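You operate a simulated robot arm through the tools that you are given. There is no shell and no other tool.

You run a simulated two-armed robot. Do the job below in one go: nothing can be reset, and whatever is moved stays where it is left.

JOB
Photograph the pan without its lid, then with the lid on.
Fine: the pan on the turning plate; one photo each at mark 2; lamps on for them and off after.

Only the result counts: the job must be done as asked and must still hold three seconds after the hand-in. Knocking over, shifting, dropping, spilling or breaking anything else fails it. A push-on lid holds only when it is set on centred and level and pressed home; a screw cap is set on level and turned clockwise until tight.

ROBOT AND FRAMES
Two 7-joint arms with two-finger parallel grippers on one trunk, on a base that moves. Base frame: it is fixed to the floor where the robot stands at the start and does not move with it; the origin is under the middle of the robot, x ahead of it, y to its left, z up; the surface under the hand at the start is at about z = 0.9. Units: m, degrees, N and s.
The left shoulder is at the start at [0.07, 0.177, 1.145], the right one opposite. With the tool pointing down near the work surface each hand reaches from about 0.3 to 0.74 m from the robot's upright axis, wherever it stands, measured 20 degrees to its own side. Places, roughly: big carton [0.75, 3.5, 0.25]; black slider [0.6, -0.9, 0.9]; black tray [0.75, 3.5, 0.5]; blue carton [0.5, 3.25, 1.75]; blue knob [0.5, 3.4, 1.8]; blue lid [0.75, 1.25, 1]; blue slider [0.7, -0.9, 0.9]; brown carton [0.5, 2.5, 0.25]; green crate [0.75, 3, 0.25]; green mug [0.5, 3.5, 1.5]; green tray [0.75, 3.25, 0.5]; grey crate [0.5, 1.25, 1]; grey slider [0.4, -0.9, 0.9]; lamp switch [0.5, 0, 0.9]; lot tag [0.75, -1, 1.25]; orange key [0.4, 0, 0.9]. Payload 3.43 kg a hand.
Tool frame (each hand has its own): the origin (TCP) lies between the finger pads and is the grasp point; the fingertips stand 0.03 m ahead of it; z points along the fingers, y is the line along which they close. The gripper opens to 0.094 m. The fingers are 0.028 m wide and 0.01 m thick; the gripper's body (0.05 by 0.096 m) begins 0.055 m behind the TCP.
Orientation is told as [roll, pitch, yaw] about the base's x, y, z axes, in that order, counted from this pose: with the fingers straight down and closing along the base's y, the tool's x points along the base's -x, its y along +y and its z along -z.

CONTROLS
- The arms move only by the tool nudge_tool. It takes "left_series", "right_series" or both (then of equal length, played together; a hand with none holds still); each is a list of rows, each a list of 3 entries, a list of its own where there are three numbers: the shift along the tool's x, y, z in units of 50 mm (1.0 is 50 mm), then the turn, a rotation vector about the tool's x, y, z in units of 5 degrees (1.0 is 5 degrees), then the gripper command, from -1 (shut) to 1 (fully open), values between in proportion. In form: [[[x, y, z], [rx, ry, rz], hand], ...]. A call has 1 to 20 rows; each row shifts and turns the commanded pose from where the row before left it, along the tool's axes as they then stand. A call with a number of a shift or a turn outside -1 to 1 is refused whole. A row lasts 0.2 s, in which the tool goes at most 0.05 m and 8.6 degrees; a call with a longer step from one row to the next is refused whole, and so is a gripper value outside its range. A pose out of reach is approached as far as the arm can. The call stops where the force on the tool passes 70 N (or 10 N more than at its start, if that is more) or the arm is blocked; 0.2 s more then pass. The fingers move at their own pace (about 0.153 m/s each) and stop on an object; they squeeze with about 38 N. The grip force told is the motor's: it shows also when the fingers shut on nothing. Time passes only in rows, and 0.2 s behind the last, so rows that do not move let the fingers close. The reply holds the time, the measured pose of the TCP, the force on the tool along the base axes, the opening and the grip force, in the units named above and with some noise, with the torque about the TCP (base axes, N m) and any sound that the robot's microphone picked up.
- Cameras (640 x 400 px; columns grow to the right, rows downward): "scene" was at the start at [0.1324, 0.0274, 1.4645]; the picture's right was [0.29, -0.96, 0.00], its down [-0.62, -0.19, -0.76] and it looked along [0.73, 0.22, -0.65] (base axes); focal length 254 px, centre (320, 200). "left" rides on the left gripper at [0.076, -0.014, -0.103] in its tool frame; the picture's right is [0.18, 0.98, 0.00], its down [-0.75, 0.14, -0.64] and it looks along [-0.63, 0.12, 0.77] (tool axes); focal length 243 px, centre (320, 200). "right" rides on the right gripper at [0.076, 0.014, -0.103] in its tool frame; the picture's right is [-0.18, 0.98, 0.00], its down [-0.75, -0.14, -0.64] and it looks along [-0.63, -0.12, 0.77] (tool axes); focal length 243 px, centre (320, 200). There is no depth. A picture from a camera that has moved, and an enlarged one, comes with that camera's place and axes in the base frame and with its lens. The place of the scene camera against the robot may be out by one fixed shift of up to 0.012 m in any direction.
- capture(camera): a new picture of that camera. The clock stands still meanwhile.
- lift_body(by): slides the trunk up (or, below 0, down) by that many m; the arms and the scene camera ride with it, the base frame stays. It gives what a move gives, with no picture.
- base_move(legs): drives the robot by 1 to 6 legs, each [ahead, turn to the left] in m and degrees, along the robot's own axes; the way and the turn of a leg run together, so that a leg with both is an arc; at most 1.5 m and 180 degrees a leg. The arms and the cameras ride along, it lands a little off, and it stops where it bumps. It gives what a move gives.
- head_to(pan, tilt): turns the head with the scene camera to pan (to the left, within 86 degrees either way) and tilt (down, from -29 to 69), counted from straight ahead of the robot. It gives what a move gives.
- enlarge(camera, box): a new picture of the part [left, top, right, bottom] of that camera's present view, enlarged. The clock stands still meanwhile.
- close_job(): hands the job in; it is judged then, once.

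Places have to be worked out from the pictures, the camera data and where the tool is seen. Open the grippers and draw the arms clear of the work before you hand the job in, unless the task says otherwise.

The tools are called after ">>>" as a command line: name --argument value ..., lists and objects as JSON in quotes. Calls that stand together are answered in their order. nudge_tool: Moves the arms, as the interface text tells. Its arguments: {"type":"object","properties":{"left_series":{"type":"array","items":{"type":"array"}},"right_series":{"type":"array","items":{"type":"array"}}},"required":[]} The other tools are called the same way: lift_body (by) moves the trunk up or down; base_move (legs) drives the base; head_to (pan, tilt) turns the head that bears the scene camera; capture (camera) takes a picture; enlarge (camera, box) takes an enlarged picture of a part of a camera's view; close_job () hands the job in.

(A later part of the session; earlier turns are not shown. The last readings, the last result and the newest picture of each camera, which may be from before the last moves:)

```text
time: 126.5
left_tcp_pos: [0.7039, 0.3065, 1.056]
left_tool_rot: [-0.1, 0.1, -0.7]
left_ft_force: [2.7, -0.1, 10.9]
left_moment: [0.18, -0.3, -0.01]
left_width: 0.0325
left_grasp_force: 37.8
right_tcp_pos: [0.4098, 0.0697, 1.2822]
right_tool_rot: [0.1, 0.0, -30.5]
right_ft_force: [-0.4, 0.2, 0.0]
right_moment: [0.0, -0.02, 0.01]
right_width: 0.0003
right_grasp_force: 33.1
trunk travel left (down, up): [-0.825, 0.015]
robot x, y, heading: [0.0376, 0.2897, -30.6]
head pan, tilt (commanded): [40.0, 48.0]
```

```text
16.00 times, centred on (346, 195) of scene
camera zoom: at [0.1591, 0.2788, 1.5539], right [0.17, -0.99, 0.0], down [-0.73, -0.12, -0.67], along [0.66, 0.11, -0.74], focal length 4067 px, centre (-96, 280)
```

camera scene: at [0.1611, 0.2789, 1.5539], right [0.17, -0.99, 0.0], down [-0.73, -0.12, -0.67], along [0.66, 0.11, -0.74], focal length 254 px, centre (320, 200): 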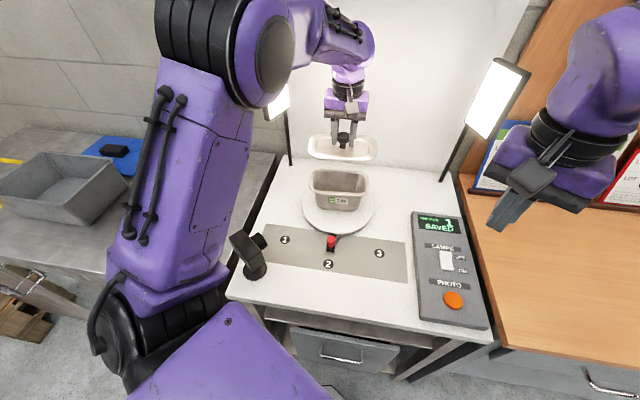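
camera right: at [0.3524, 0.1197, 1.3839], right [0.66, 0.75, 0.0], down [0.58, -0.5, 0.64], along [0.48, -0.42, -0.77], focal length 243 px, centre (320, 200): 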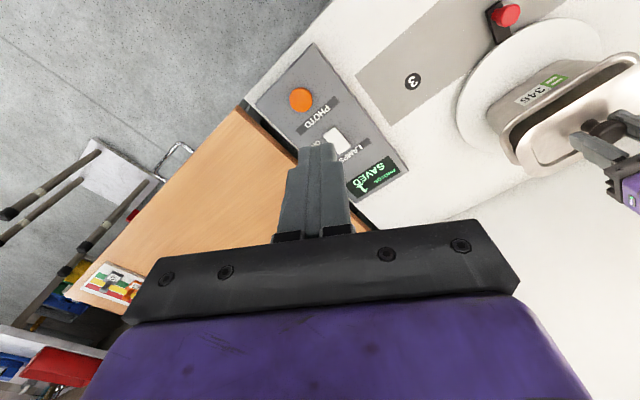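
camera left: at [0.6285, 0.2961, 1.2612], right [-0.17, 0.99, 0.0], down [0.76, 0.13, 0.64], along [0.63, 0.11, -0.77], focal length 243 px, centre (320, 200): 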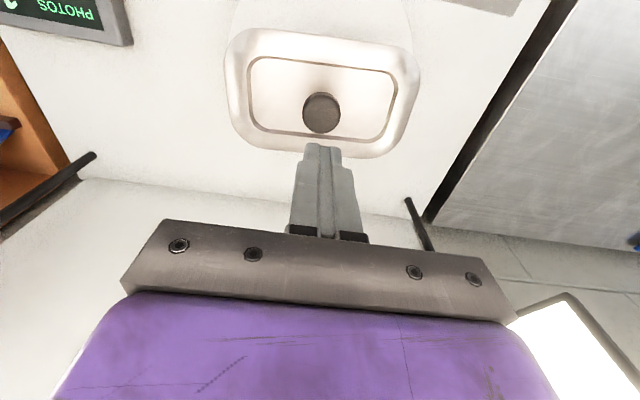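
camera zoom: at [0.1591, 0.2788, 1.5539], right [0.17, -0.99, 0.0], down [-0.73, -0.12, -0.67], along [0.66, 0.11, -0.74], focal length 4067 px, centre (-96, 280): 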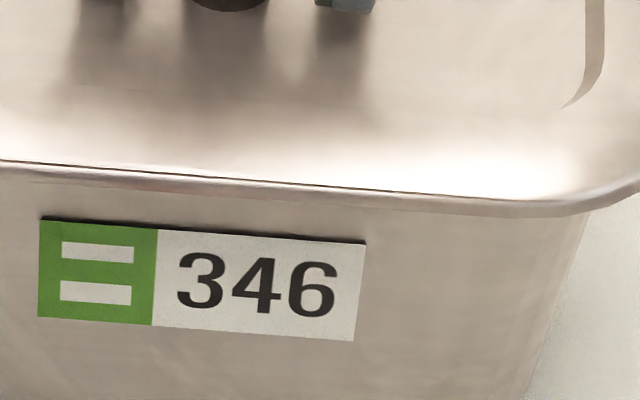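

The lid is about 1 mm too far in +x again. I'll lift it 2–3 mm, recentre, and check the overhang before final release.

>>> nudge_tool --left_series '[[[0.01, 0, -0.05], [0, 0, 0], -1], [[0.02, 0, -0.03], [0, 0, 0], -1], [[0, 0, 0], [0, 0, 0], -1]]'

>>> enlarge --camera "left" --box '[160, 25, 320, 125]'

>>> enlarge --camera "scene" --box '[300, 172, 332, 192]'

>>> enlarge --camera "scene" --box '[358, 180, 390, 200]'

```text
time: 127.3
left_tcp_pos: [0.7031, 0.3079, 1.0591]
left_tool_rot: [-0.1, 0.1, -0.7]
left_ft_force: [0.3, -0.3, -1.0]
left_moment: [-0.05, -0.02, 0.01]
left_width: 0.0324
left_grasp_force: 38.4
right_tcp_pos: [0.4129, 0.0681, 1.2823]
right_tool_rot: [-0.1, 0.0, -30.4]
right_ft_force: [-0.5, 0.9, 0.7]
right_moment: [0.0, -0.01, 0.05]
right_width: 0.0003
right_grasp_force: 32.9
trunk travel left (down, up): [-0.825, 0.015]
robot x, y, heading: [0.0413, 0.29, -30.9]
head pan, tilt (commanded): [40.0, 48.0]
```

```text
4.00 times, centred on (240, 75) of left
camera zoom: at [0.6282, 0.2942, 1.163], right [-0.17, 0.99, 0.0], down [0.76, 0.13, 0.64], along [0.63, 0.11, -0.77], focal length 970 px, centre (640, 700)
```

zoom: 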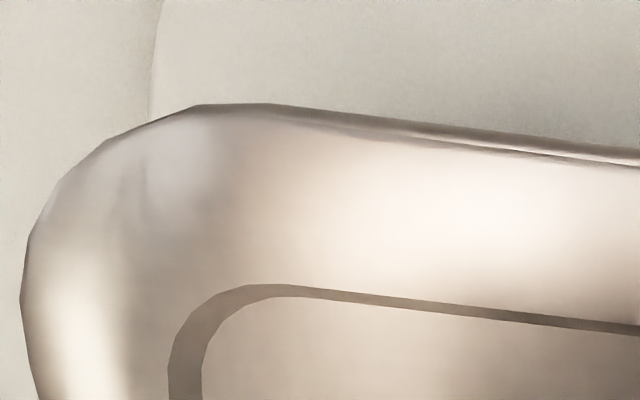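

```text
16.00 times, centred on (316, 182) of scene
camera zoom: at [0.1608, 0.2789, 1.5539], right [0.17, -0.99, 0.0], down [-0.73, -0.12, -0.67], along [0.66, 0.11, -0.74], focal length 4067 px, centre (384, 488)
```

zoom: 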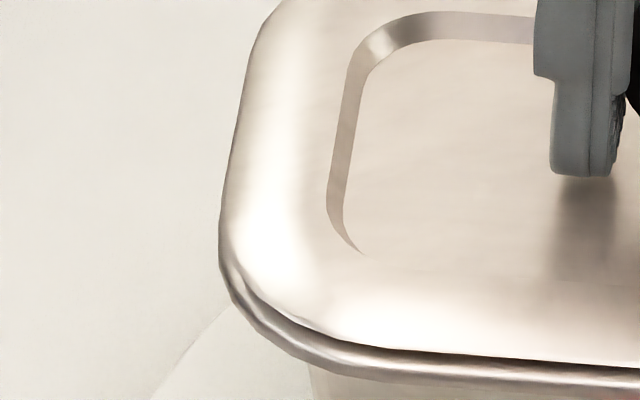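

```text
16.00 times, centred on (374, 190) of scene
camera zoom: at [0.1608, 0.2789, 1.5539], right [0.17, -0.99, 0.0], down [-0.73, -0.12, -0.67], along [0.66, 0.11, -0.74], focal length 4067 px, centre (-544, 360)
```

zoom: 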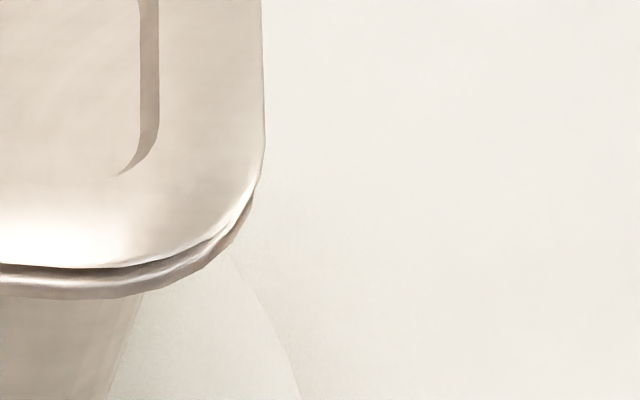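

The lid needs about +0.6° yaw and -1.2 mm in x to match the rim. I'll apply this and check again.

>>> nudge_tool --left_series '[[[0.012, 0, 0], [0, 0, -0.06], -1], [[0.012, 0, 0], [0, 0, -0.06], -1], [[0, 0, 0], [0, 0, 0], -1]]'

>>> enlarge --camera "left" --box '[160, 25, 320, 125]'

>>> enlarge --camera "left" --box '[330, 35, 490, 135]'

>>> enlarge --camera "scene" --box '[295, 130, 385, 220]'

```text
time: 128.1
left_tcp_pos: [0.7034, 0.3077, 1.0606]
left_tool_rot: [-0.2, 0.1, -0.1]
left_ft_force: [0.2, -0.4, -1.1]
left_moment: [-0.03, 0.03, 0.0]
left_width: 0.0325
left_grasp_force: 38.1
right_tcp_pos: [0.4126, 0.0688, 1.2819]
right_tool_rot: [-0.1, 0.1, -30.5]
right_ft_force: [-0.3, 1.0, -0.1]
right_moment: [0.04, 0.01, 0.0]
right_width: 0.0001
right_grasp_force: 32.7
trunk travel left (down, up): [-0.825, 0.015]
robot x, y, heading: [0.0382, 0.2884, -30.5]
head pan, tilt (commanded): [40.0, 48.0]
```

```text
4.00 times, centred on (240, 75) of left
camera zoom: at [0.6279, 0.293, 1.164], right [-0.18, 0.98, 0.0], down [0.75, 0.14, 0.64], along [0.63, 0.11, -0.77], focal length 970 px, centre (640, 700)
```

zoom: 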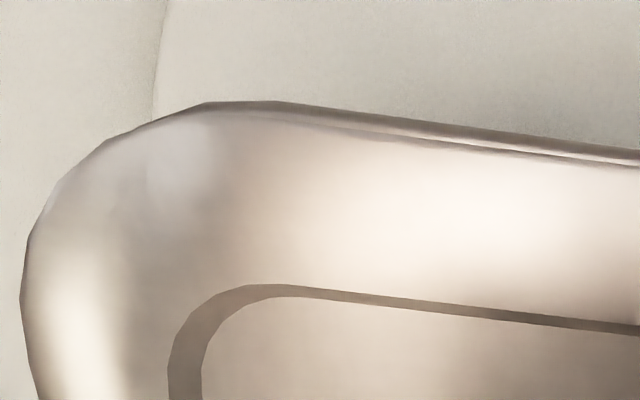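

```text
4.00 times, centred on (410, 85) of left
camera zoom: at [0.6279, 0.293, 1.164], right [-0.18, 0.98, 0.0], down [0.75, 0.14, 0.64], along [0.63, 0.11, -0.77], focal length 970 px, centre (-40, 660)
```

zoom: 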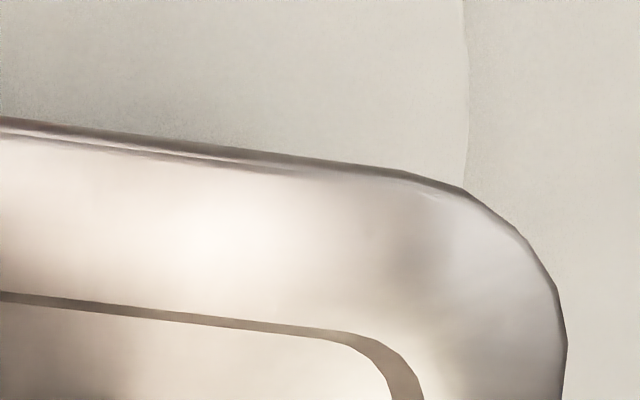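

```text
4.44 times, centred on (340, 175) of scene
camera zoom: at [0.1612, 0.2791, 1.5539], right [0.17, -0.99, 0.0], down [-0.73, -0.12, -0.67], along [0.66, 0.11, -0.74], focal length 1130 px, centre (231, 311)
```

zoom: 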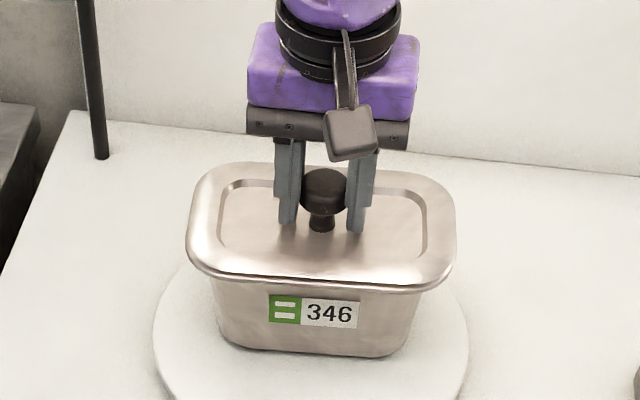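

The rim now shows symmetrically along the near edge, so yaw is matched. I'll lower the lid to its seat here and do one more compensated press at this best alignment.

>>> nudge_tool --left_series '[[[0, 0, 0.04], [0, 0, 0], -1], [[0, 0, 0.04], [0, 0, 0], -1], [[-0.01, 0, 0.03], [0, 0.01, 0], -1], [[0, 0, 0], [0, 0, 0], -1]]'

```text
time: 129.1
left_tcp_pos: [0.7032, 0.3066, 1.0561]
left_tool_rot: [-0.3, 0.0, -0.1]
left_ft_force: [-0.2, -0.2, 4.4]
left_moment: [0.34, 0.23, -0.02]
left_width: 0.0326
left_grasp_force: 38.3
right_tcp_pos: [0.4107, 0.0691, 1.282]
right_tool_rot: [0.0, 0.0, -30.5]
right_ft_force: [-0.3, 0.6, 0.1]
right_moment: [0.0, 0.01, 0.02]
right_width: 0.0
right_grasp_force: 33.2
trunk travel left (down, up): [-0.825, 0.015]
robot x, y, heading: [0.0395, 0.2925, -30.5]
head pan, tilt (commanded): [40.0, 48.0]
```

>>> nudge_tool --left_series '[[[-0.02, 0, 0.04], [-0.02, 0.02, 0], -1], [[-0.025, 0, 0.04], [-0.02, 0.025, 0], -1], [[-0.025, 0, 0.04], [-0.01, 0.025, 0], -1], [[-0.025, 0, 0.04], [-0.01, 0.025, 0], -1], [[0, 0, 0], [0, 0, 0], -1], [[0, 0, 0], [0, 0, 0], -1]]'

```text
time: 130.5
left_tcp_pos: [0.704, 0.3076, 1.0563]
left_tool_rot: [0.0, -0.3, -0.2]
left_ft_force: [0.2, 1.0, 57.0]
left_moment: [0.18, 1.06, -0.02]
left_width: 0.0328
left_grasp_force: 38.2
right_tcp_pos: [0.4032, 0.0678, 1.2858]
right_tool_rot: [0.3, -0.4, -30.4]
right_ft_force: [0.1, -0.4, -0.9]
right_moment: [0.02, 0.02, -0.01]
right_width: 0.0
right_grasp_force: 33.3
trunk travel left (down, up): [-0.825, 0.015]
robot x, y, heading: [0.0373, 0.2869, -30.4]
head pan, tilt (commanded): [40.0, 48.0]
```

57 N, level, no snap and no further travel: it is simply seated. I'll unload along the reverse path to nearly zero force.

>>> nudge_tool --left_series '[[[0.02, 0, -0.035], [0.01, -0.02, 0], -1], [[0.025, 0, -0.04], [0.01, -0.025, 0], -1], [[0.025, 0, -0.04], [0.02, -0.03, 0], -1], [[0.025, 0, -0.04], [0.02, -0.03, 0], -1], [[0.01, 0, -0.02], [0, 0, 0], -1], [[0, 0, 0], [0, 0, 0], -1]]'

>>> enlarge --camera "left" --box '[160, 25, 320, 125]'

>>> enlarge --camera "left" --box '[330, 35, 490, 135]'

>>> enlarge --camera "scene" --box '[310, 165, 390, 215]'

```text
time: 131.9
left_tcp_pos: [0.703, 0.3073, 1.0559]
left_tool_rot: [-0.1, 0.0, -0.1]
left_ft_force: [5.9, -0.2, 17.0]
left_moment: [0.34, -0.95, -0.02]
left_width: 0.0325
left_grasp_force: 38.2
right_tcp_pos: [0.4109, 0.0693, 1.2827]
right_tool_rot: [0.1, 0.1, -30.5]
right_ft_force: [-0.4, -0.4, 0.0]
right_moment: [-0.04, 0.02, 0.0]
right_width: 0.0
right_grasp_force: 33.6
trunk travel left (down, up): [-0.825, 0.015]
robot x, y, heading: [0.0383, 0.2892, -30.6]
head pan, tilt (commanded): [40.0, 48.0]
```

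```text
4.00 times, centred on (240, 75) of left
camera zoom: at [0.626, 0.2936, 1.1595], right [-0.18, 0.98, 0.0], down [0.75, 0.14, 0.64], along [0.63, 0.12, -0.77], focal length 970 px, centre (640, 700)
```

zoom: 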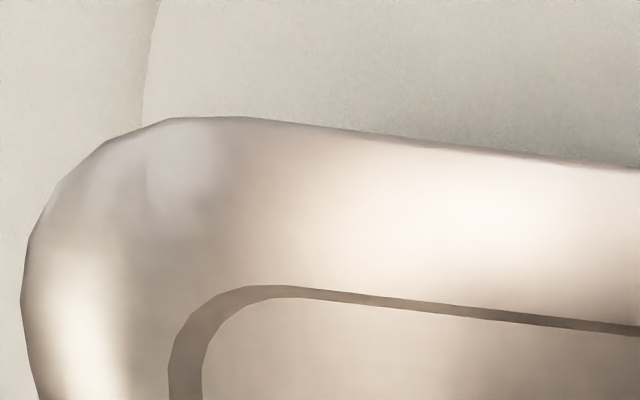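

```text
4.00 times, centred on (410, 85) of left
camera zoom: at [0.626, 0.2936, 1.1595], right [-0.18, 0.98, 0.0], down [0.75, 0.14, 0.64], along [0.63, 0.12, -0.77], focal length 970 px, centre (-40, 660)
```

zoom: 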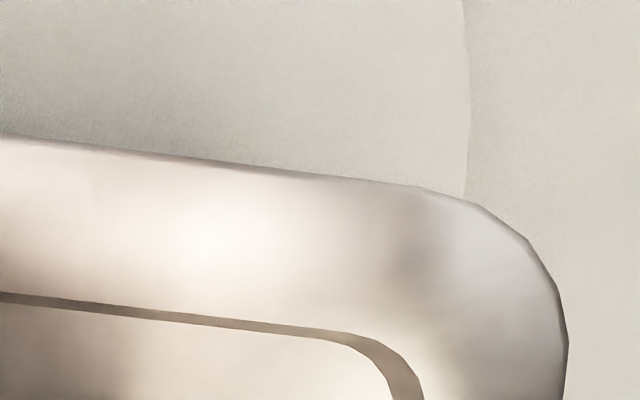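

```text
8.00 times, centred on (350, 190) of scene
camera zoom: at [0.159, 0.2788, 1.554], right [0.17, -0.99, 0.0], down [-0.73, -0.12, -0.67], along [0.66, 0.11, -0.74], focal length 2033 px, centre (80, 280)
```

zoom: 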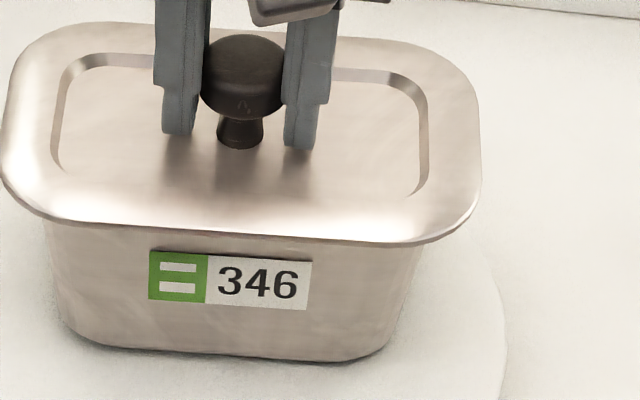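

The lid lies flush all round. I'll relieve the last few newtons, then open the fingers and rise straight up.

>>> nudge_tool --left_series '[[[-0.01, 0, -0.03], [0, 0, 0], -1], [[0, 0, 0], [0, 0, 0], -1]]'

```text
time: 132.5
left_tcp_pos: [0.702, 0.3082, 1.0568]
left_tool_rot: [-0.2, 0.3, -0.1]
left_ft_force: [1.8, 0.6, 7.7]
left_moment: [0.19, -0.45, -0.01]
left_width: 0.0328
left_grasp_force: 38.2
right_tcp_pos: [0.4101, 0.0686, 1.282]
right_tool_rot: [-0.1, 0.1, -30.4]
right_ft_force: [0.2, 0.3, 0.4]
right_moment: [-0.01, 0.01, 0.04]
right_width: 0.0001
right_grasp_force: 32.9
trunk travel left (down, up): [-0.825, 0.015]
robot x, y, heading: [0.0408, 0.2893, -30.6]
head pan, tilt (commanded): [40.0, 48.0]
```

>>> nudge_tool --left_series '[[[0, 0, -0.015], [0, 0, 0], -1], [[0, 0, 0], [0, 0, 0], 0.1], [[0, 0, 0], [0, 0, 0], 0.1], [[0, 0, 0], [0, 0, 0], 0.1], [[0, 0, -0.2], [0, 0, 0], 0.1], [[0, 0, -0.4], [0, 0, 0], 0.1], [[0, 0, -0.6], [0, 0, 0], 0.1], [[0, 0, -0.8], [0, 0, 0], 0.1], [[0, 0, 0], [0, 0, 0], 0.1]]'

>>> capture --camera "scene"

>>> enlarge --camera "left" --box '[200, 15, 440, 165]'

>>> enlarge --camera "scene" --box '[310, 165, 390, 215]'

```text
time: 134.5
left_tcp_pos: [0.7025, 0.3107, 1.1565]
left_tool_rot: [-0.2, 0.2, 0.0]
left_ft_force: [1.1, 0.4, 0.8]
left_moment: [-0.01, 0.01, 0.03]
left_width: 0.0514
left_grasp_force: 0.0
right_tcp_pos: [0.4113, 0.0694, 1.2826]
right_tool_rot: [-0.1, -0.1, -30.5]
right_ft_force: [0.5, 0.1, -0.8]
right_moment: [0.0, 0.05, 0.0]
right_width: 0.0
right_grasp_force: 33.3
trunk travel left (down, up): [-0.825, 0.015]
robot x, y, heading: [0.0405, 0.2909, -30.7]
head pan, tilt (commanded): [40.0, 48.0]
```

```text
taken
camera scene: at [0.1613, 0.279, 1.5539], right [0.17, -0.99, 0.0], down [-0.73, -0.12, -0.67], along [0.66, 0.11, -0.74], focal length 254 px, centre (320, 200)
```

scene: 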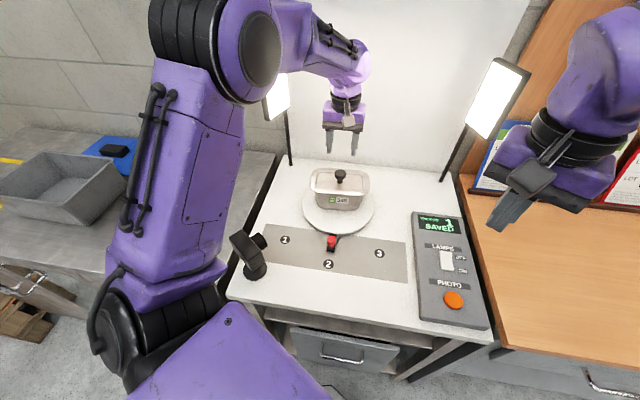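

```text
2.67 times, centred on (320, 90) of left
camera zoom: at [0.627, 0.2963, 1.2586], right [-0.18, 0.98, 0.0], down [0.75, 0.14, 0.64], along [0.63, 0.11, -0.77], focal length 647 px, centre (320, 493)
```

zoom: 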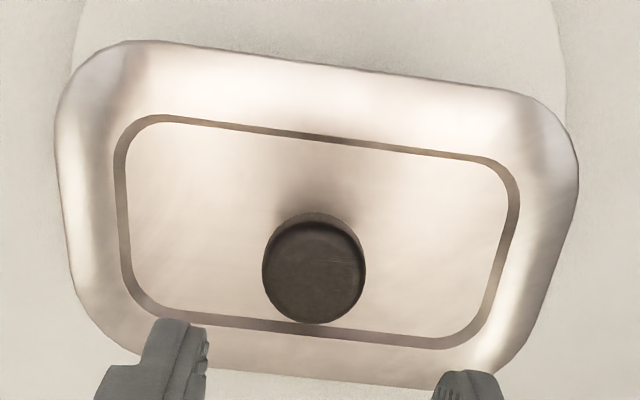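

```text
8.00 times, centred on (350, 190) of scene
camera zoom: at [0.1613, 0.279, 1.5539], right [0.17, -0.99, 0.0], down [-0.73, -0.12, -0.67], along [0.66, 0.11, -0.74], focal length 2033 px, centre (80, 280)
```

zoom: 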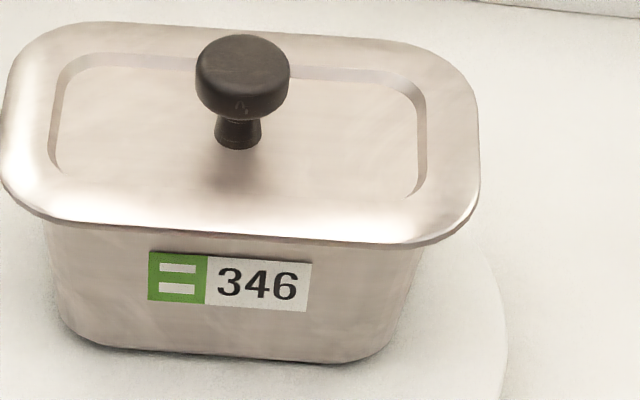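

The lid sits flush on the pan. I'll withdraw the left arm up and to the left, clear of the pan and the photo camera's view, and then check the pointer at mark 2.

>>> nudge_tool --left_series '[[[0, 0, -0.6], [0, 0, 0], 0.1], [[0, 0, -0.6], [0, 0, 0], 0.1], [[0.3, 0.5, -0.3], [0, 0, 0], 0.1], [[0.45, 0.72, -0.2], [0, 0, 0], 0.1], [[0.45, 0.72, -0.2], [0, 0, 0], 0.1], [[0.45, 0.72, -0.1], [0, 0, 0], 0.1], [[0.45, 0.72, 0], [0, 0, 0], 0.1], [[0.45, 0.72, 0], [0, 0, 0], 0.1], [[0.45, 0.72, 0], [0, 0, 0], 0.1], [[0.45, 0.72, 0], [0, 0, 0], 0.1], [[0.45, 0.72, 0], [0, 0, 0], 0.1], [[0.45, 0.72, 0], [0, 0, 0], 0.1], [[0, 0, 0], [0, 0, 0], 0.1]]'

>>> capture --camera "scene"

>>> enlarge --camera "scene" --box '[260, 150, 420, 280]'

>>> enlarge --camera "left" --box '[0, 0, 240, 150]'

```text
time: 137.3
left_tcp_pos: [0.4891, 0.6605, 1.2577]
left_tool_rot: [-0.1, 0.1, -0.2]
left_ft_force: [1.1, -0.7, -0.5]
left_moment: [-0.04, 0.0, -0.04]
left_width: 0.0517
left_grasp_force: 0.1
right_tcp_pos: [0.4127, 0.0683, 1.2816]
right_tool_rot: [-0.1, 0.0, -30.5]
right_ft_force: [-0.7, 0.0, -0.6]
right_moment: [-0.01, -0.02, -0.01]
right_width: 0.0
right_grasp_force: 33.6
trunk travel left (down, up): [-0.825, 0.015]
robot x, y, heading: [0.0396, 0.2908, -30.6]
head pan, tilt (commanded): [40.0, 48.0]
```

```text
taken
camera scene: at [0.161, 0.2784, 1.5539], right [0.17, -0.99, 0.0], down [-0.73, -0.12, -0.67], along [0.66, 0.11, -0.74], focal length 254 px, centre (320, 200)
```

scene: 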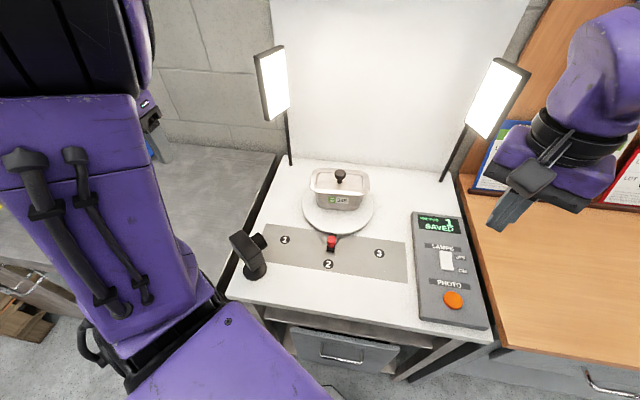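

```text
3.08 times, centred on (340, 215) of scene
camera zoom: at [0.161, 0.2784, 1.5539], right [0.17, -0.99, 0.0], down [-0.73, -0.12, -0.67], along [0.66, 0.11, -0.74], focal length 782 px, centre (258, 154)
```

zoom: 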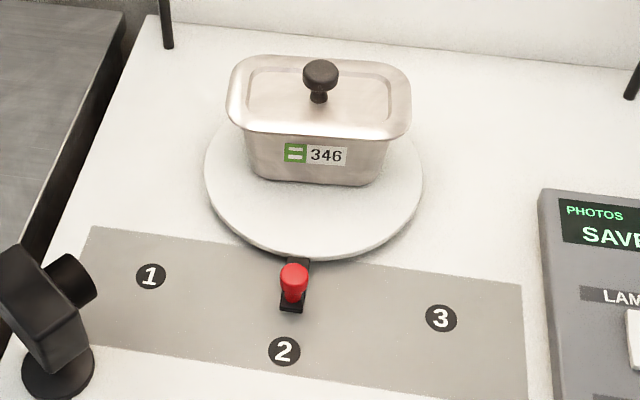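

```text
2.67 times, centred on (120, 75) of left
camera zoom: at [0.4142, 0.6452, 1.3607], right [-0.18, 0.98, 0.0], down [0.75, 0.14, 0.64], along [0.63, 0.11, -0.77], focal length 647 px, centre (853, 533)
```

zoom: 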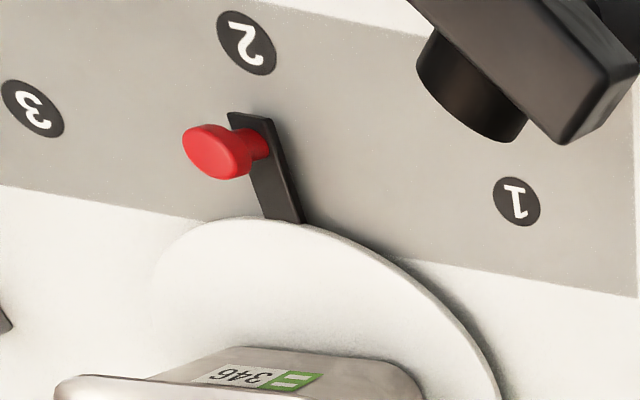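

The pointer is still exactly at mark 2, the lid sits flush, and both arms' views are clear. Now I'll bring the shut right fingers above the photo key.

>>> nudge_tool --right_series '[[[-0.52, -0.485, 0], [0, 0, 0], -1], [[-0.52, -0.485, 0], [0, 0, 0], -1], [[0, 0, 0.8], [0, 0, 0], -1], [[0, 0, 0.8], [0, 0, 0], -1], [[0, 0, 0.8], [0, 0, 0], -1], [[0, 0, 0.8], [0, 0, 0], -1], [[0, 0, 0.8], [0, 0, 0], -1], [[0, 0, 0.8], [0, 0, 0], -1], [[0, 0, 0.6], [0, 0, 0], -1], [[0, 0, 0], [0, 0, 0], -1]]'

>>> capture --camera "right"

>>> capture --camera "scene"

```text
time: 139.5
left_tcp_pos: [0.4907, 0.6593, 1.2575]
left_tool_rot: [-0.2, 0.0, -0.1]
left_ft_force: [0.4, -1.0, 1.2]
left_moment: [0.03, -0.02, 0.0]
left_width: 0.0519
left_grasp_force: 0.0
right_tcp_pos: [0.4297, 0.0009, 1.0094]
right_tool_rot: [0.0, 0.1, -30.4]
right_ft_force: [0.0, 0.0, -0.8]
right_moment: [0.01, -0.02, 0.01]
right_width: 0.0
right_grasp_force: 33.0
trunk travel left (down, up): [-0.825, 0.015]
robot x, y, heading: [0.0442, 0.2899, -30.0]
head pan, tilt (commanded): [40.0, 48.0]
```

```text
taken
camera right: at [0.3702, 0.0507, 1.1117], right [0.66, 0.75, 0.0], down [0.58, -0.5, 0.64], along [0.48, -0.42, -0.77], focal length 243 px, centre (320, 200)
```

right: 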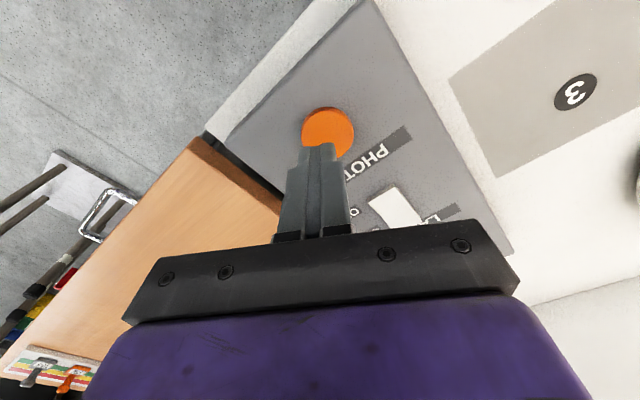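

```text
taken
camera scene: at [0.1604, 0.2795, 1.554], right [0.17, -0.99, 0.0], down [-0.73, -0.12, -0.67], along [0.66, 0.11, -0.74], focal length 254 px, centre (320, 200)
```

scene: 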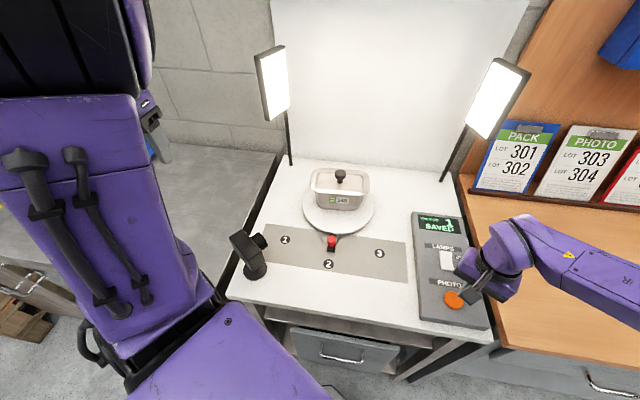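

The key centre is about [0.434, 0.002] and the right fingers hover just above. I'll centre and lower to just above the key.

>>> nudge_tool --right_series '[[[-0.06, 0.07, 0.3], [0, 0, 0], -1], [[0, 0, 0.3], [0, 0, 0], -1], [[0, 0, 0.1], [0, 0, 0], -1], [[0, 0, 0], [0, 0, 0], -1]]'

>>> capture --camera "right"

>>> enlarge --camera "scene" --box '[310, 165, 390, 215]'

```text
time: 140.5
left_tcp_pos: [0.4898, 0.6592, 1.2572]
left_tool_rot: [-0.2, 0.0, -0.1]
left_ft_force: [-0.9, -0.6, 0.3]
left_moment: [0.02, 0.0, 0.05]
left_width: 0.0517
left_grasp_force: 0.1
right_tcp_pos: [0.4357, 0.0021, 0.9731]
right_tool_rot: [-0.1, 0.0, -30.5]
right_ft_force: [-0.2, -0.1, -0.3]
right_moment: [0.06, 0.02, -0.02]
right_width: 0.0
right_grasp_force: 32.6
trunk travel left (down, up): [-0.825, 0.015]
robot x, y, heading: [0.0377, 0.2893, -30.4]
head pan, tilt (commanded): [40.0, 48.0]
```

```text
taken
camera right: at [0.3766, 0.0531, 1.0761], right [0.66, 0.75, 0.0], down [0.58, -0.5, 0.64], along [0.48, -0.42, -0.77], focal length 243 px, centre (320, 200)
```

right: 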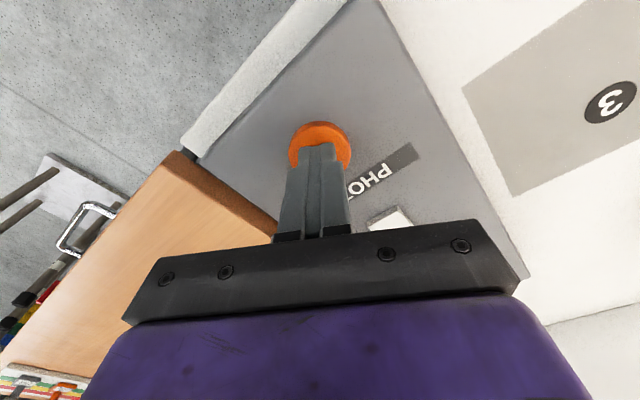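

```text
8.00 times, centred on (350, 190) of scene
camera zoom: at [0.161, 0.2792, 1.5539], right [0.17, -0.99, 0.0], down [-0.73, -0.12, -0.67], along [0.66, 0.11, -0.74], focal length 2033 px, centre (80, 280)
```

zoom: 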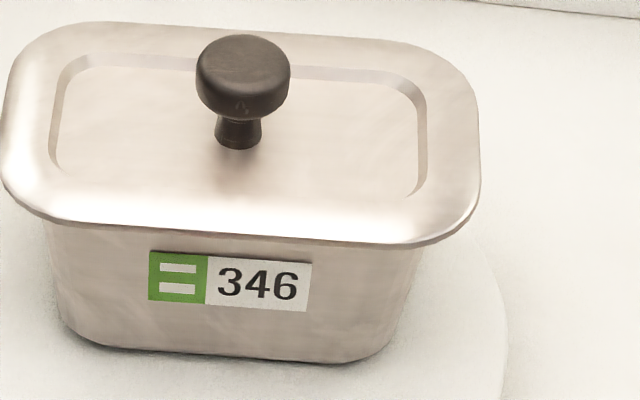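

Fingers are over the key, the lid is on, the lamps are lit and the pointer is at 2. I'll press the key once.

>>> nudge_tool --right_series '[[[0, 0, 0.1], [0, 0, 0], -1], [[0, 0, 0.1], [0, 0, 0], -1], [[0, 0, 0], [0, 0, 0], -1]]'

```text
time: 141.3
left_tcp_pos: [0.4898, 0.6596, 1.2579]
left_tool_rot: [-0.2, 0.1, -0.1]
left_ft_force: [0.0, 0.0, -0.5]
left_moment: [-0.01, 0.01, 0.01]
left_width: 0.0517
left_grasp_force: 0.0
right_tcp_pos: [0.4362, 0.0026, 0.9651]
right_tool_rot: [0.0, 0.0, -30.4]
right_ft_force: [-1.4, 0.5, 1.2]
right_moment: [-0.02, -0.04, 0.02]
right_width: 0.0002
right_grasp_force: 33.0
trunk travel left (down, up): [-0.825, 0.015]
robot x, y, heading: [0.0361, 0.2943, -30.3]
head pan, tilt (commanded): [40.0, 48.0]
```

>>> nudge_tool --right_series '[[[0, 0, 0.06], [0, 0, 0], -1], [[0, 0, 0], [0, 0, 0], -1]]'

```text
time: 141.9
left_tcp_pos: [0.49, 0.6595, 1.2571]
left_tool_rot: [-0.2, 0.0, -0.1]
left_ft_force: [0.0, -0.9, 0.1]
left_moment: [-0.02, -0.01, -0.02]
left_width: 0.0517
left_grasp_force: 0.2
right_tcp_pos: [0.4362, 0.0027, 0.9628]
right_tool_rot: [0.0, 0.0, -30.5]
right_ft_force: [0.6, 0.3, 3.2]
right_moment: [0.0, -0.02, -0.04]
right_width: 0.0
right_grasp_force: 33.1
trunk travel left (down, up): [-0.825, 0.015]
robot x, y, heading: [0.0392, 0.2895, -30.6]
head pan, tilt (commanded): [40.0, 48.0]
heard: click
```

A click was heard. I'll lift straight up and read the display.

>>> nudge_tool --right_series '[[[0, 0, -0.4], [0, 0, 0], -1], [[0, 0, -0.6], [0, 0, 0], -1], [[0, 0, 0], [0, 0, 0], -1]]'

>>> enlarge --camera "scene" --box '[400, 200, 500, 330]'

>>> enlarge --camera "scene" --box '[260, 150, 420, 280]'

```text
time: 142.7
left_tcp_pos: [0.4892, 0.6606, 1.2584]
left_tool_rot: [-0.1, 0.0, -0.1]
left_ft_force: [-0.2, 0.1, -0.5]
left_moment: [0.0, 0.01, 0.0]
left_width: 0.0515
left_grasp_force: 0.0
right_tcp_pos: [0.435, 0.0039, 1.0145]
right_tool_rot: [0.1, 0.0, -30.4]
right_ft_force: [-0.1, 0.4, -0.1]
right_moment: [0.0, -0.01, 0.0]
right_width: 0.0
right_grasp_force: 33.0
trunk travel left (down, up): [-0.825, 0.015]
robot x, y, heading: [0.0393, 0.287, -30.6]
head pan, tilt (commanded): [40.0, 48.0]
```

```text
3.08 times, centred on (450, 265) of scene
camera zoom: at [0.1612, 0.2789, 1.5539], right [0.17, -0.99, 0.0], down [-0.73, -0.12, -0.67], along [0.66, 0.11, -0.74], focal length 782 px, centre (-80, 0)
```

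zoom: 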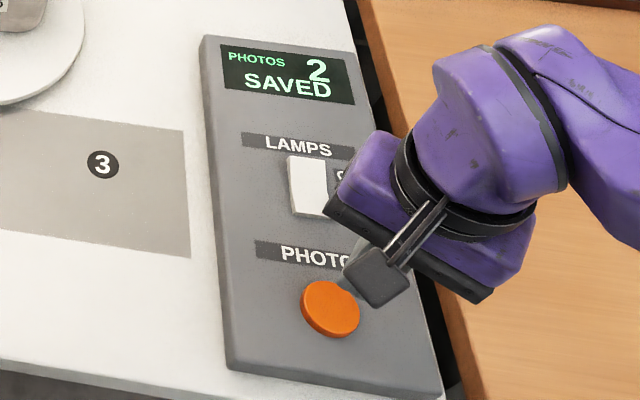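

```text
3.08 times, centred on (340, 215) of scene
camera zoom: at [0.1612, 0.2789, 1.5539], right [0.17, -0.99, 0.0], down [-0.73, -0.12, -0.67], along [0.66, 0.11, -0.74], focal length 782 px, centre (258, 154)
```

zoom: 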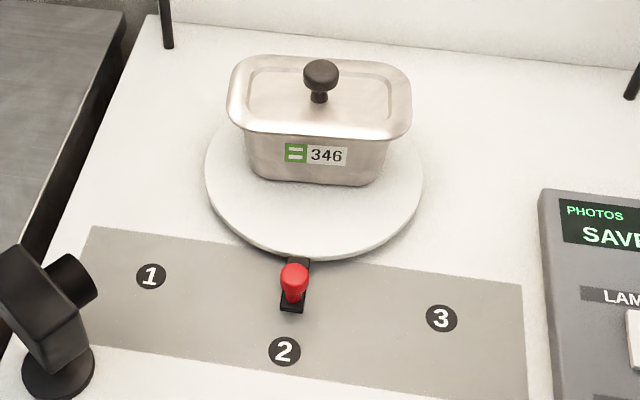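

PHOTOS 2, SAVED. Now I'll move the right fingers over the OFF end of the lamp rocker (about [0.558, 0.0]).

>>> nudge_tool --right_series '[[[-0.723, 0.387, 0], [0, 0, 0], -1], [[-0.723, 0.387, 0], [0, 0, 0], -1], [[-0.723, 0.387, 0], [0, 0, 0], -1], [[0, 0, 0], [0, 0, 0], -1]]'

>>> capture --camera "right"

>>> enlarge --camera "right" --box '[240, 60, 400, 200]'

>>> enlarge --camera "scene" --box '[410, 210, 500, 310]'

```text
time: 143.7
left_tcp_pos: [0.4888, 0.6601, 1.2576]
left_tool_rot: [-0.2, 0.0, -0.1]
left_ft_force: [-0.5, -0.1, -0.8]
left_moment: [-0.01, -0.01, 0.01]
left_width: 0.0517
left_grasp_force: 0.0
right_tcp_pos: [0.5584, -0.0047, 1.0169]
right_tool_rot: [-0.1, 0.1, -30.5]
right_ft_force: [-0.6, 0.0, -0.1]
right_moment: [-0.01, -0.04, -0.02]
right_width: 0.0001
right_grasp_force: 33.2
trunk travel left (down, up): [-0.825, 0.015]
robot x, y, heading: [0.0391, 0.2893, -30.6]
head pan, tilt (commanded): [40.0, 48.0]
```

```text
taken
camera right: at [0.4991, 0.0459, 1.1187], right [0.66, 0.75, 0.0], down [0.58, -0.5, 0.64], along [0.48, -0.42, -0.77], focal length 243 px, centre (320, 200)
```

right: 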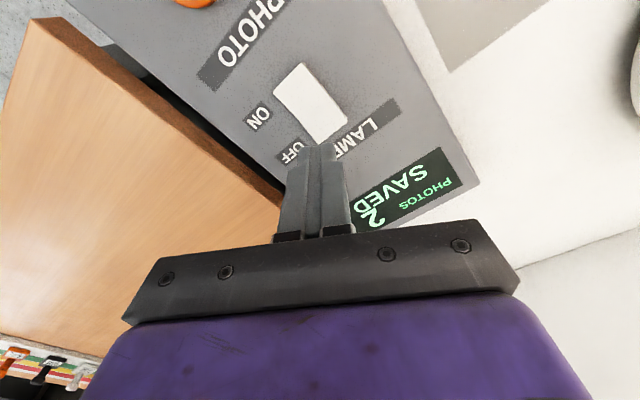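

```text
2.86 times, centred on (320, 130) of right
camera zoom: at [0.4991, 0.0459, 1.1187], right [0.66, 0.75, 0.0], down [0.58, -0.5, 0.64], along [0.48, -0.42, -0.77], focal length 693 px, centre (320, 400)
```

zoom: 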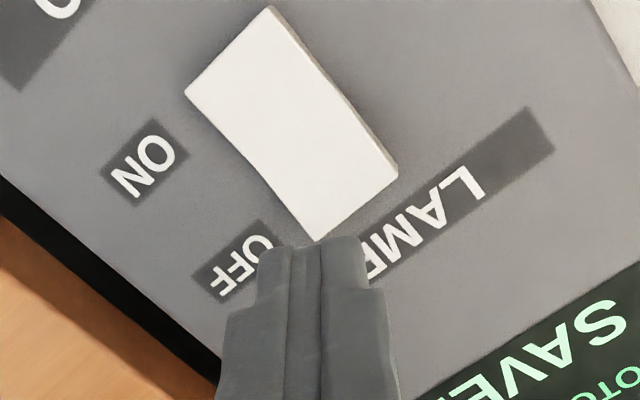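

```text
4.00 times, centred on (455, 260) of scene
camera zoom: at [0.1601, 0.2791, 1.554], right [0.17, -0.99, 0.0], down [-0.73, -0.12, -0.67], along [0.66, 0.11, -0.74], focal length 1017 px, centre (-220, -40)
```

zoom: 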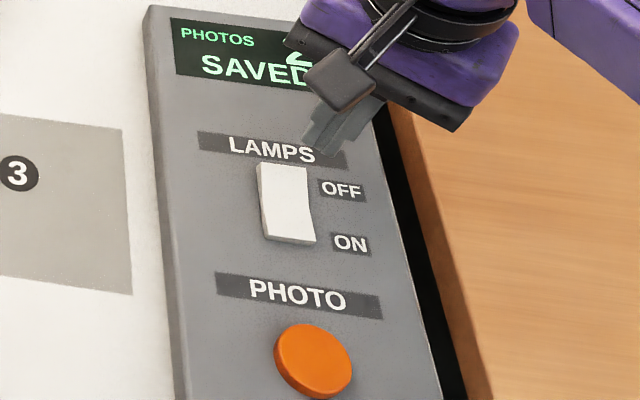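

The OFF end is at about [0.565, 0.002] and is now raised. I'll shift slightly and lower to just above it.

>>> nudge_tool --right_series '[[[0.09, 0.08, 0.3], [0, 0, 0], -1], [[0, 0, 0.3], [0, 0, 0], -1], [[0, 0, 0.1], [0, 0, 0], -1], [[0, 0, 0], [0, 0, 0], -1]]'

>>> enlarge --camera "right" --box '[240, 60, 400, 200]'

```text
time: 144.7
left_tcp_pos: [0.491, 0.6601, 1.2591]
left_tool_rot: [-0.2, 0.0, -0.2]
left_ft_force: [0.2, -0.3, 0.1]
left_moment: [0.03, -0.01, 0.0]
left_width: 0.0515
left_grasp_force: 0.1
right_tcp_pos: [0.5569, 0.0018, 0.98]
right_tool_rot: [-0.1, 0.0, -30.4]
right_ft_force: [0.1, -0.3, 0.4]
right_moment: [-0.01, -0.03, 0.04]
right_width: 0.0003
right_grasp_force: 32.9
trunk travel left (down, up): [-0.825, 0.015]
robot x, y, heading: [0.0399, 0.2942, -30.6]
head pan, tilt (commanded): [40.0, 48.0]
```

```text
2.86 times, centred on (320, 130) of right
camera zoom: at [0.4979, 0.0528, 1.082], right [0.66, 0.75, 0.0], down [0.58, -0.5, 0.64], along [0.48, -0.42, -0.77], focal length 693 px, centre (320, 400)
```

zoom: 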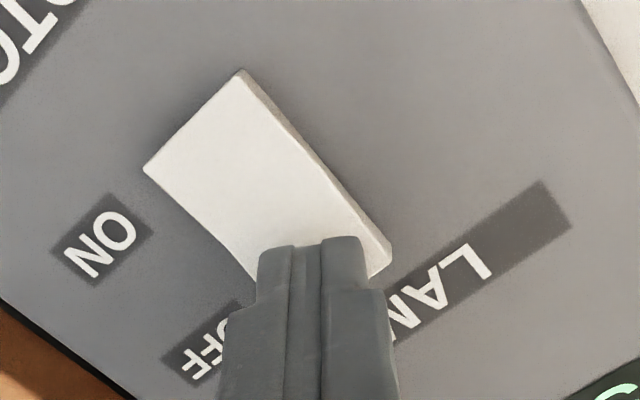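

The fingers are over the OFF end. I'll press slowly until it clicks.

>>> nudge_tool --right_series '[[[0, 0, 0.1], [0, 0, 0], -1], [[0, 0, 0.1], [0, 0, 0], -1], [[0, 0, 0.08], [0, 0, 0], -1], [[0, 0, 0], [0, 0, 0], -1]]'

```text
time: 145.7
left_tcp_pos: [0.4895, 0.6594, 1.2584]
left_tool_rot: [-0.2, 0.0, -0.1]
left_ft_force: [-0.7, 0.2, -0.2]
left_moment: [-0.01, 0.0, -0.02]
left_width: 0.0516
left_grasp_force: 0.1
right_tcp_pos: [0.556, 0.0038, 0.9672]
right_tool_rot: [0.0, -0.1, -30.6]
right_ft_force: [3.1, -2.8, 10.1]
right_moment: [-0.01, 0.0, 0.07]
right_width: 0.0
right_grasp_force: 32.6
trunk travel left (down, up): [-0.825, 0.015]
robot x, y, heading: [0.0363, 0.2863, -30.6]
head pan, tilt (commanded): [40.0, 48.0]
heard: click, click
```

Two clicks were heard. I'll check the lamps and the rocker.

>>> capture --camera "scene"

>>> nudge_tool --right_series '[[[0, 0, -0.4], [0, 0, 0], -1], [[0, 0, -0.6], [0, 0, 0], -1], [[0, 0, 0], [0, 0, 0], -1]]'

>>> capture --camera "scene"

>>> enlarge --camera "scene" --box '[410, 210, 500, 310]'

```text
taken
camera scene: at [0.16, 0.2793, 1.5542], right [0.17, -0.99, 0.0], down [-0.73, -0.12, -0.67], along [0.66, 0.11, -0.74], focal length 254 px, centre (320, 200)
```

scene: 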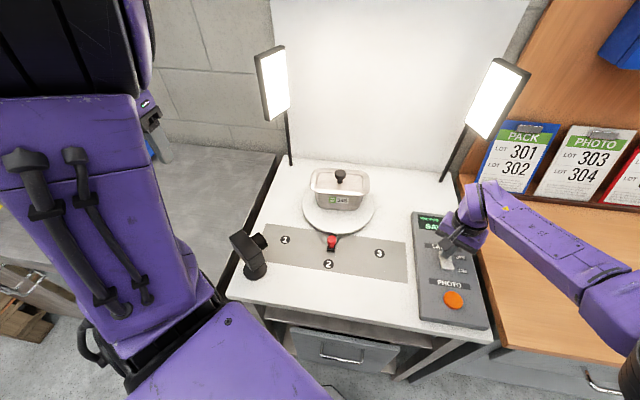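

```text
time: 146.5
left_tcp_pos: [0.4902, 0.6597, 1.2589]
left_tool_rot: [-0.2, 0.0, -0.1]
left_ft_force: [-0.6, -0.3, -0.7]
left_moment: [0.01, 0.02, -0.03]
left_width: 0.0517
left_grasp_force: 0.1
right_tcp_pos: [0.5566, 0.0044, 1.0158]
right_tool_rot: [0.1, 0.2, -30.4]
right_ft_force: [0.4, -0.2, 1.1]
right_moment: [0.0, 0.01, 0.0]
right_width: 0.0001
right_grasp_force: 33.2
trunk travel left (down, up): [-0.825, 0.015]
robot x, y, heading: [0.0383, 0.2877, -30.6]
head pan, tilt (commanded): [40.0, 48.0]
heard: click
```

```text
taken
camera scene: at [0.1613, 0.279, 1.5539], right [0.17, -0.99, 0.0], down [-0.73, -0.12, -0.67], along [0.66, 0.11, -0.74], focal length 254 px, centre (320, 200)
```

scene: 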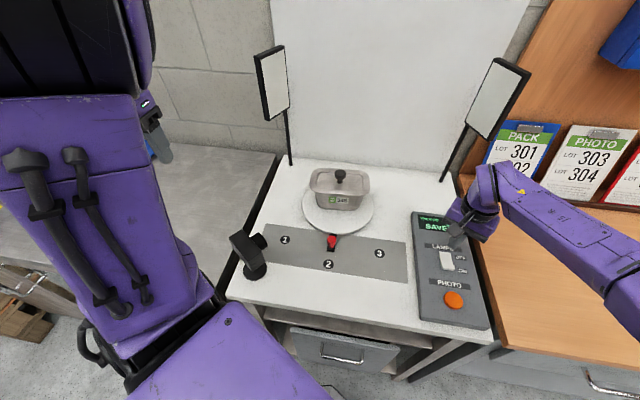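

```text
4.00 times, centred on (455, 260) of scene
camera zoom: at [0.1613, 0.279, 1.5539], right [0.17, -0.99, 0.0], down [-0.73, -0.12, -0.67], along [0.66, 0.11, -0.74], focal length 1017 px, centre (-220, -40)
```

zoom: 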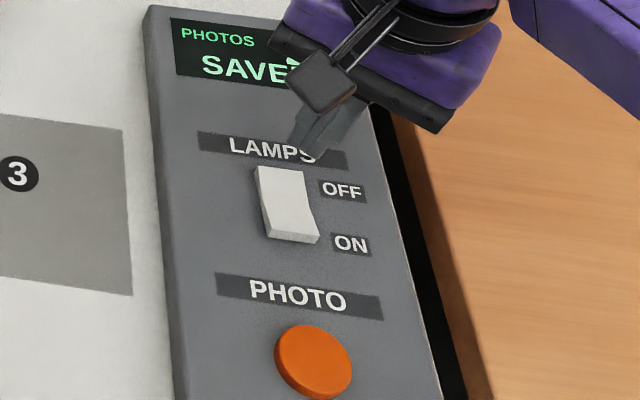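

The lamps are now off (the switch chattered as I released it). I'll look closely at the rocker to make sure it rests firmly in OFF.

>>> enlarge --camera "scene" --box '[430, 240, 474, 280]'

>>> enlarge --camera "right" --box '[240, 40, 400, 180]'

>>> enlarge --camera "scene" --box '[260, 150, 420, 280]'

```text
10.00 times, centred on (452, 260) of scene
camera zoom: at [0.1613, 0.279, 1.5539], right [0.17, -0.99, 0.0], down [-0.73, -0.12, -0.67], along [0.66, 0.11, -0.74], focal length 2542 px, centre (-1000, -400)
```

zoom: 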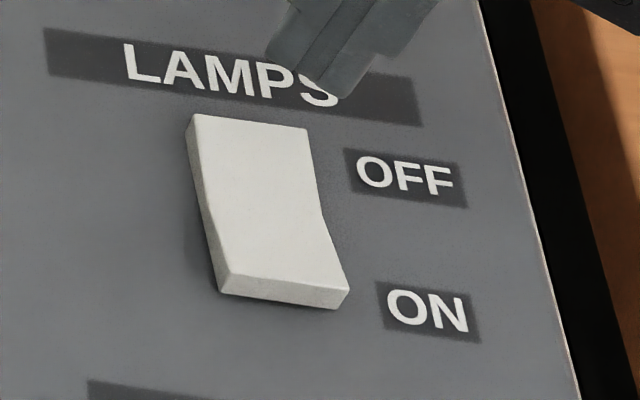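

```text
2.86 times, centred on (320, 110) of right
camera zoom: at [0.4975, 0.0551, 1.1179], right [0.66, 0.75, 0.0], down [0.58, -0.5, 0.64], along [0.48, -0.42, -0.77], focal length 693 px, centre (320, 457)
```

zoom: 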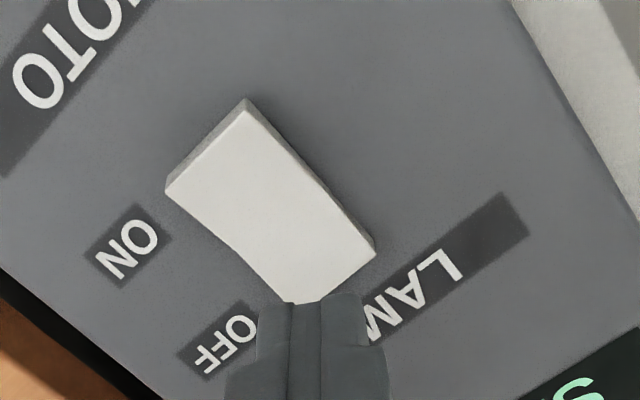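

```text
3.08 times, centred on (340, 215) of scene
camera zoom: at [0.1613, 0.279, 1.5539], right [0.17, -0.99, 0.0], down [-0.73, -0.12, -0.67], along [0.66, 0.11, -0.74], focal length 782 px, centre (258, 154)
```

zoom: 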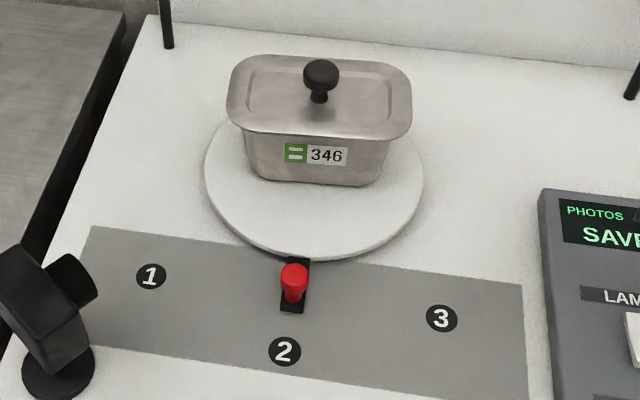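

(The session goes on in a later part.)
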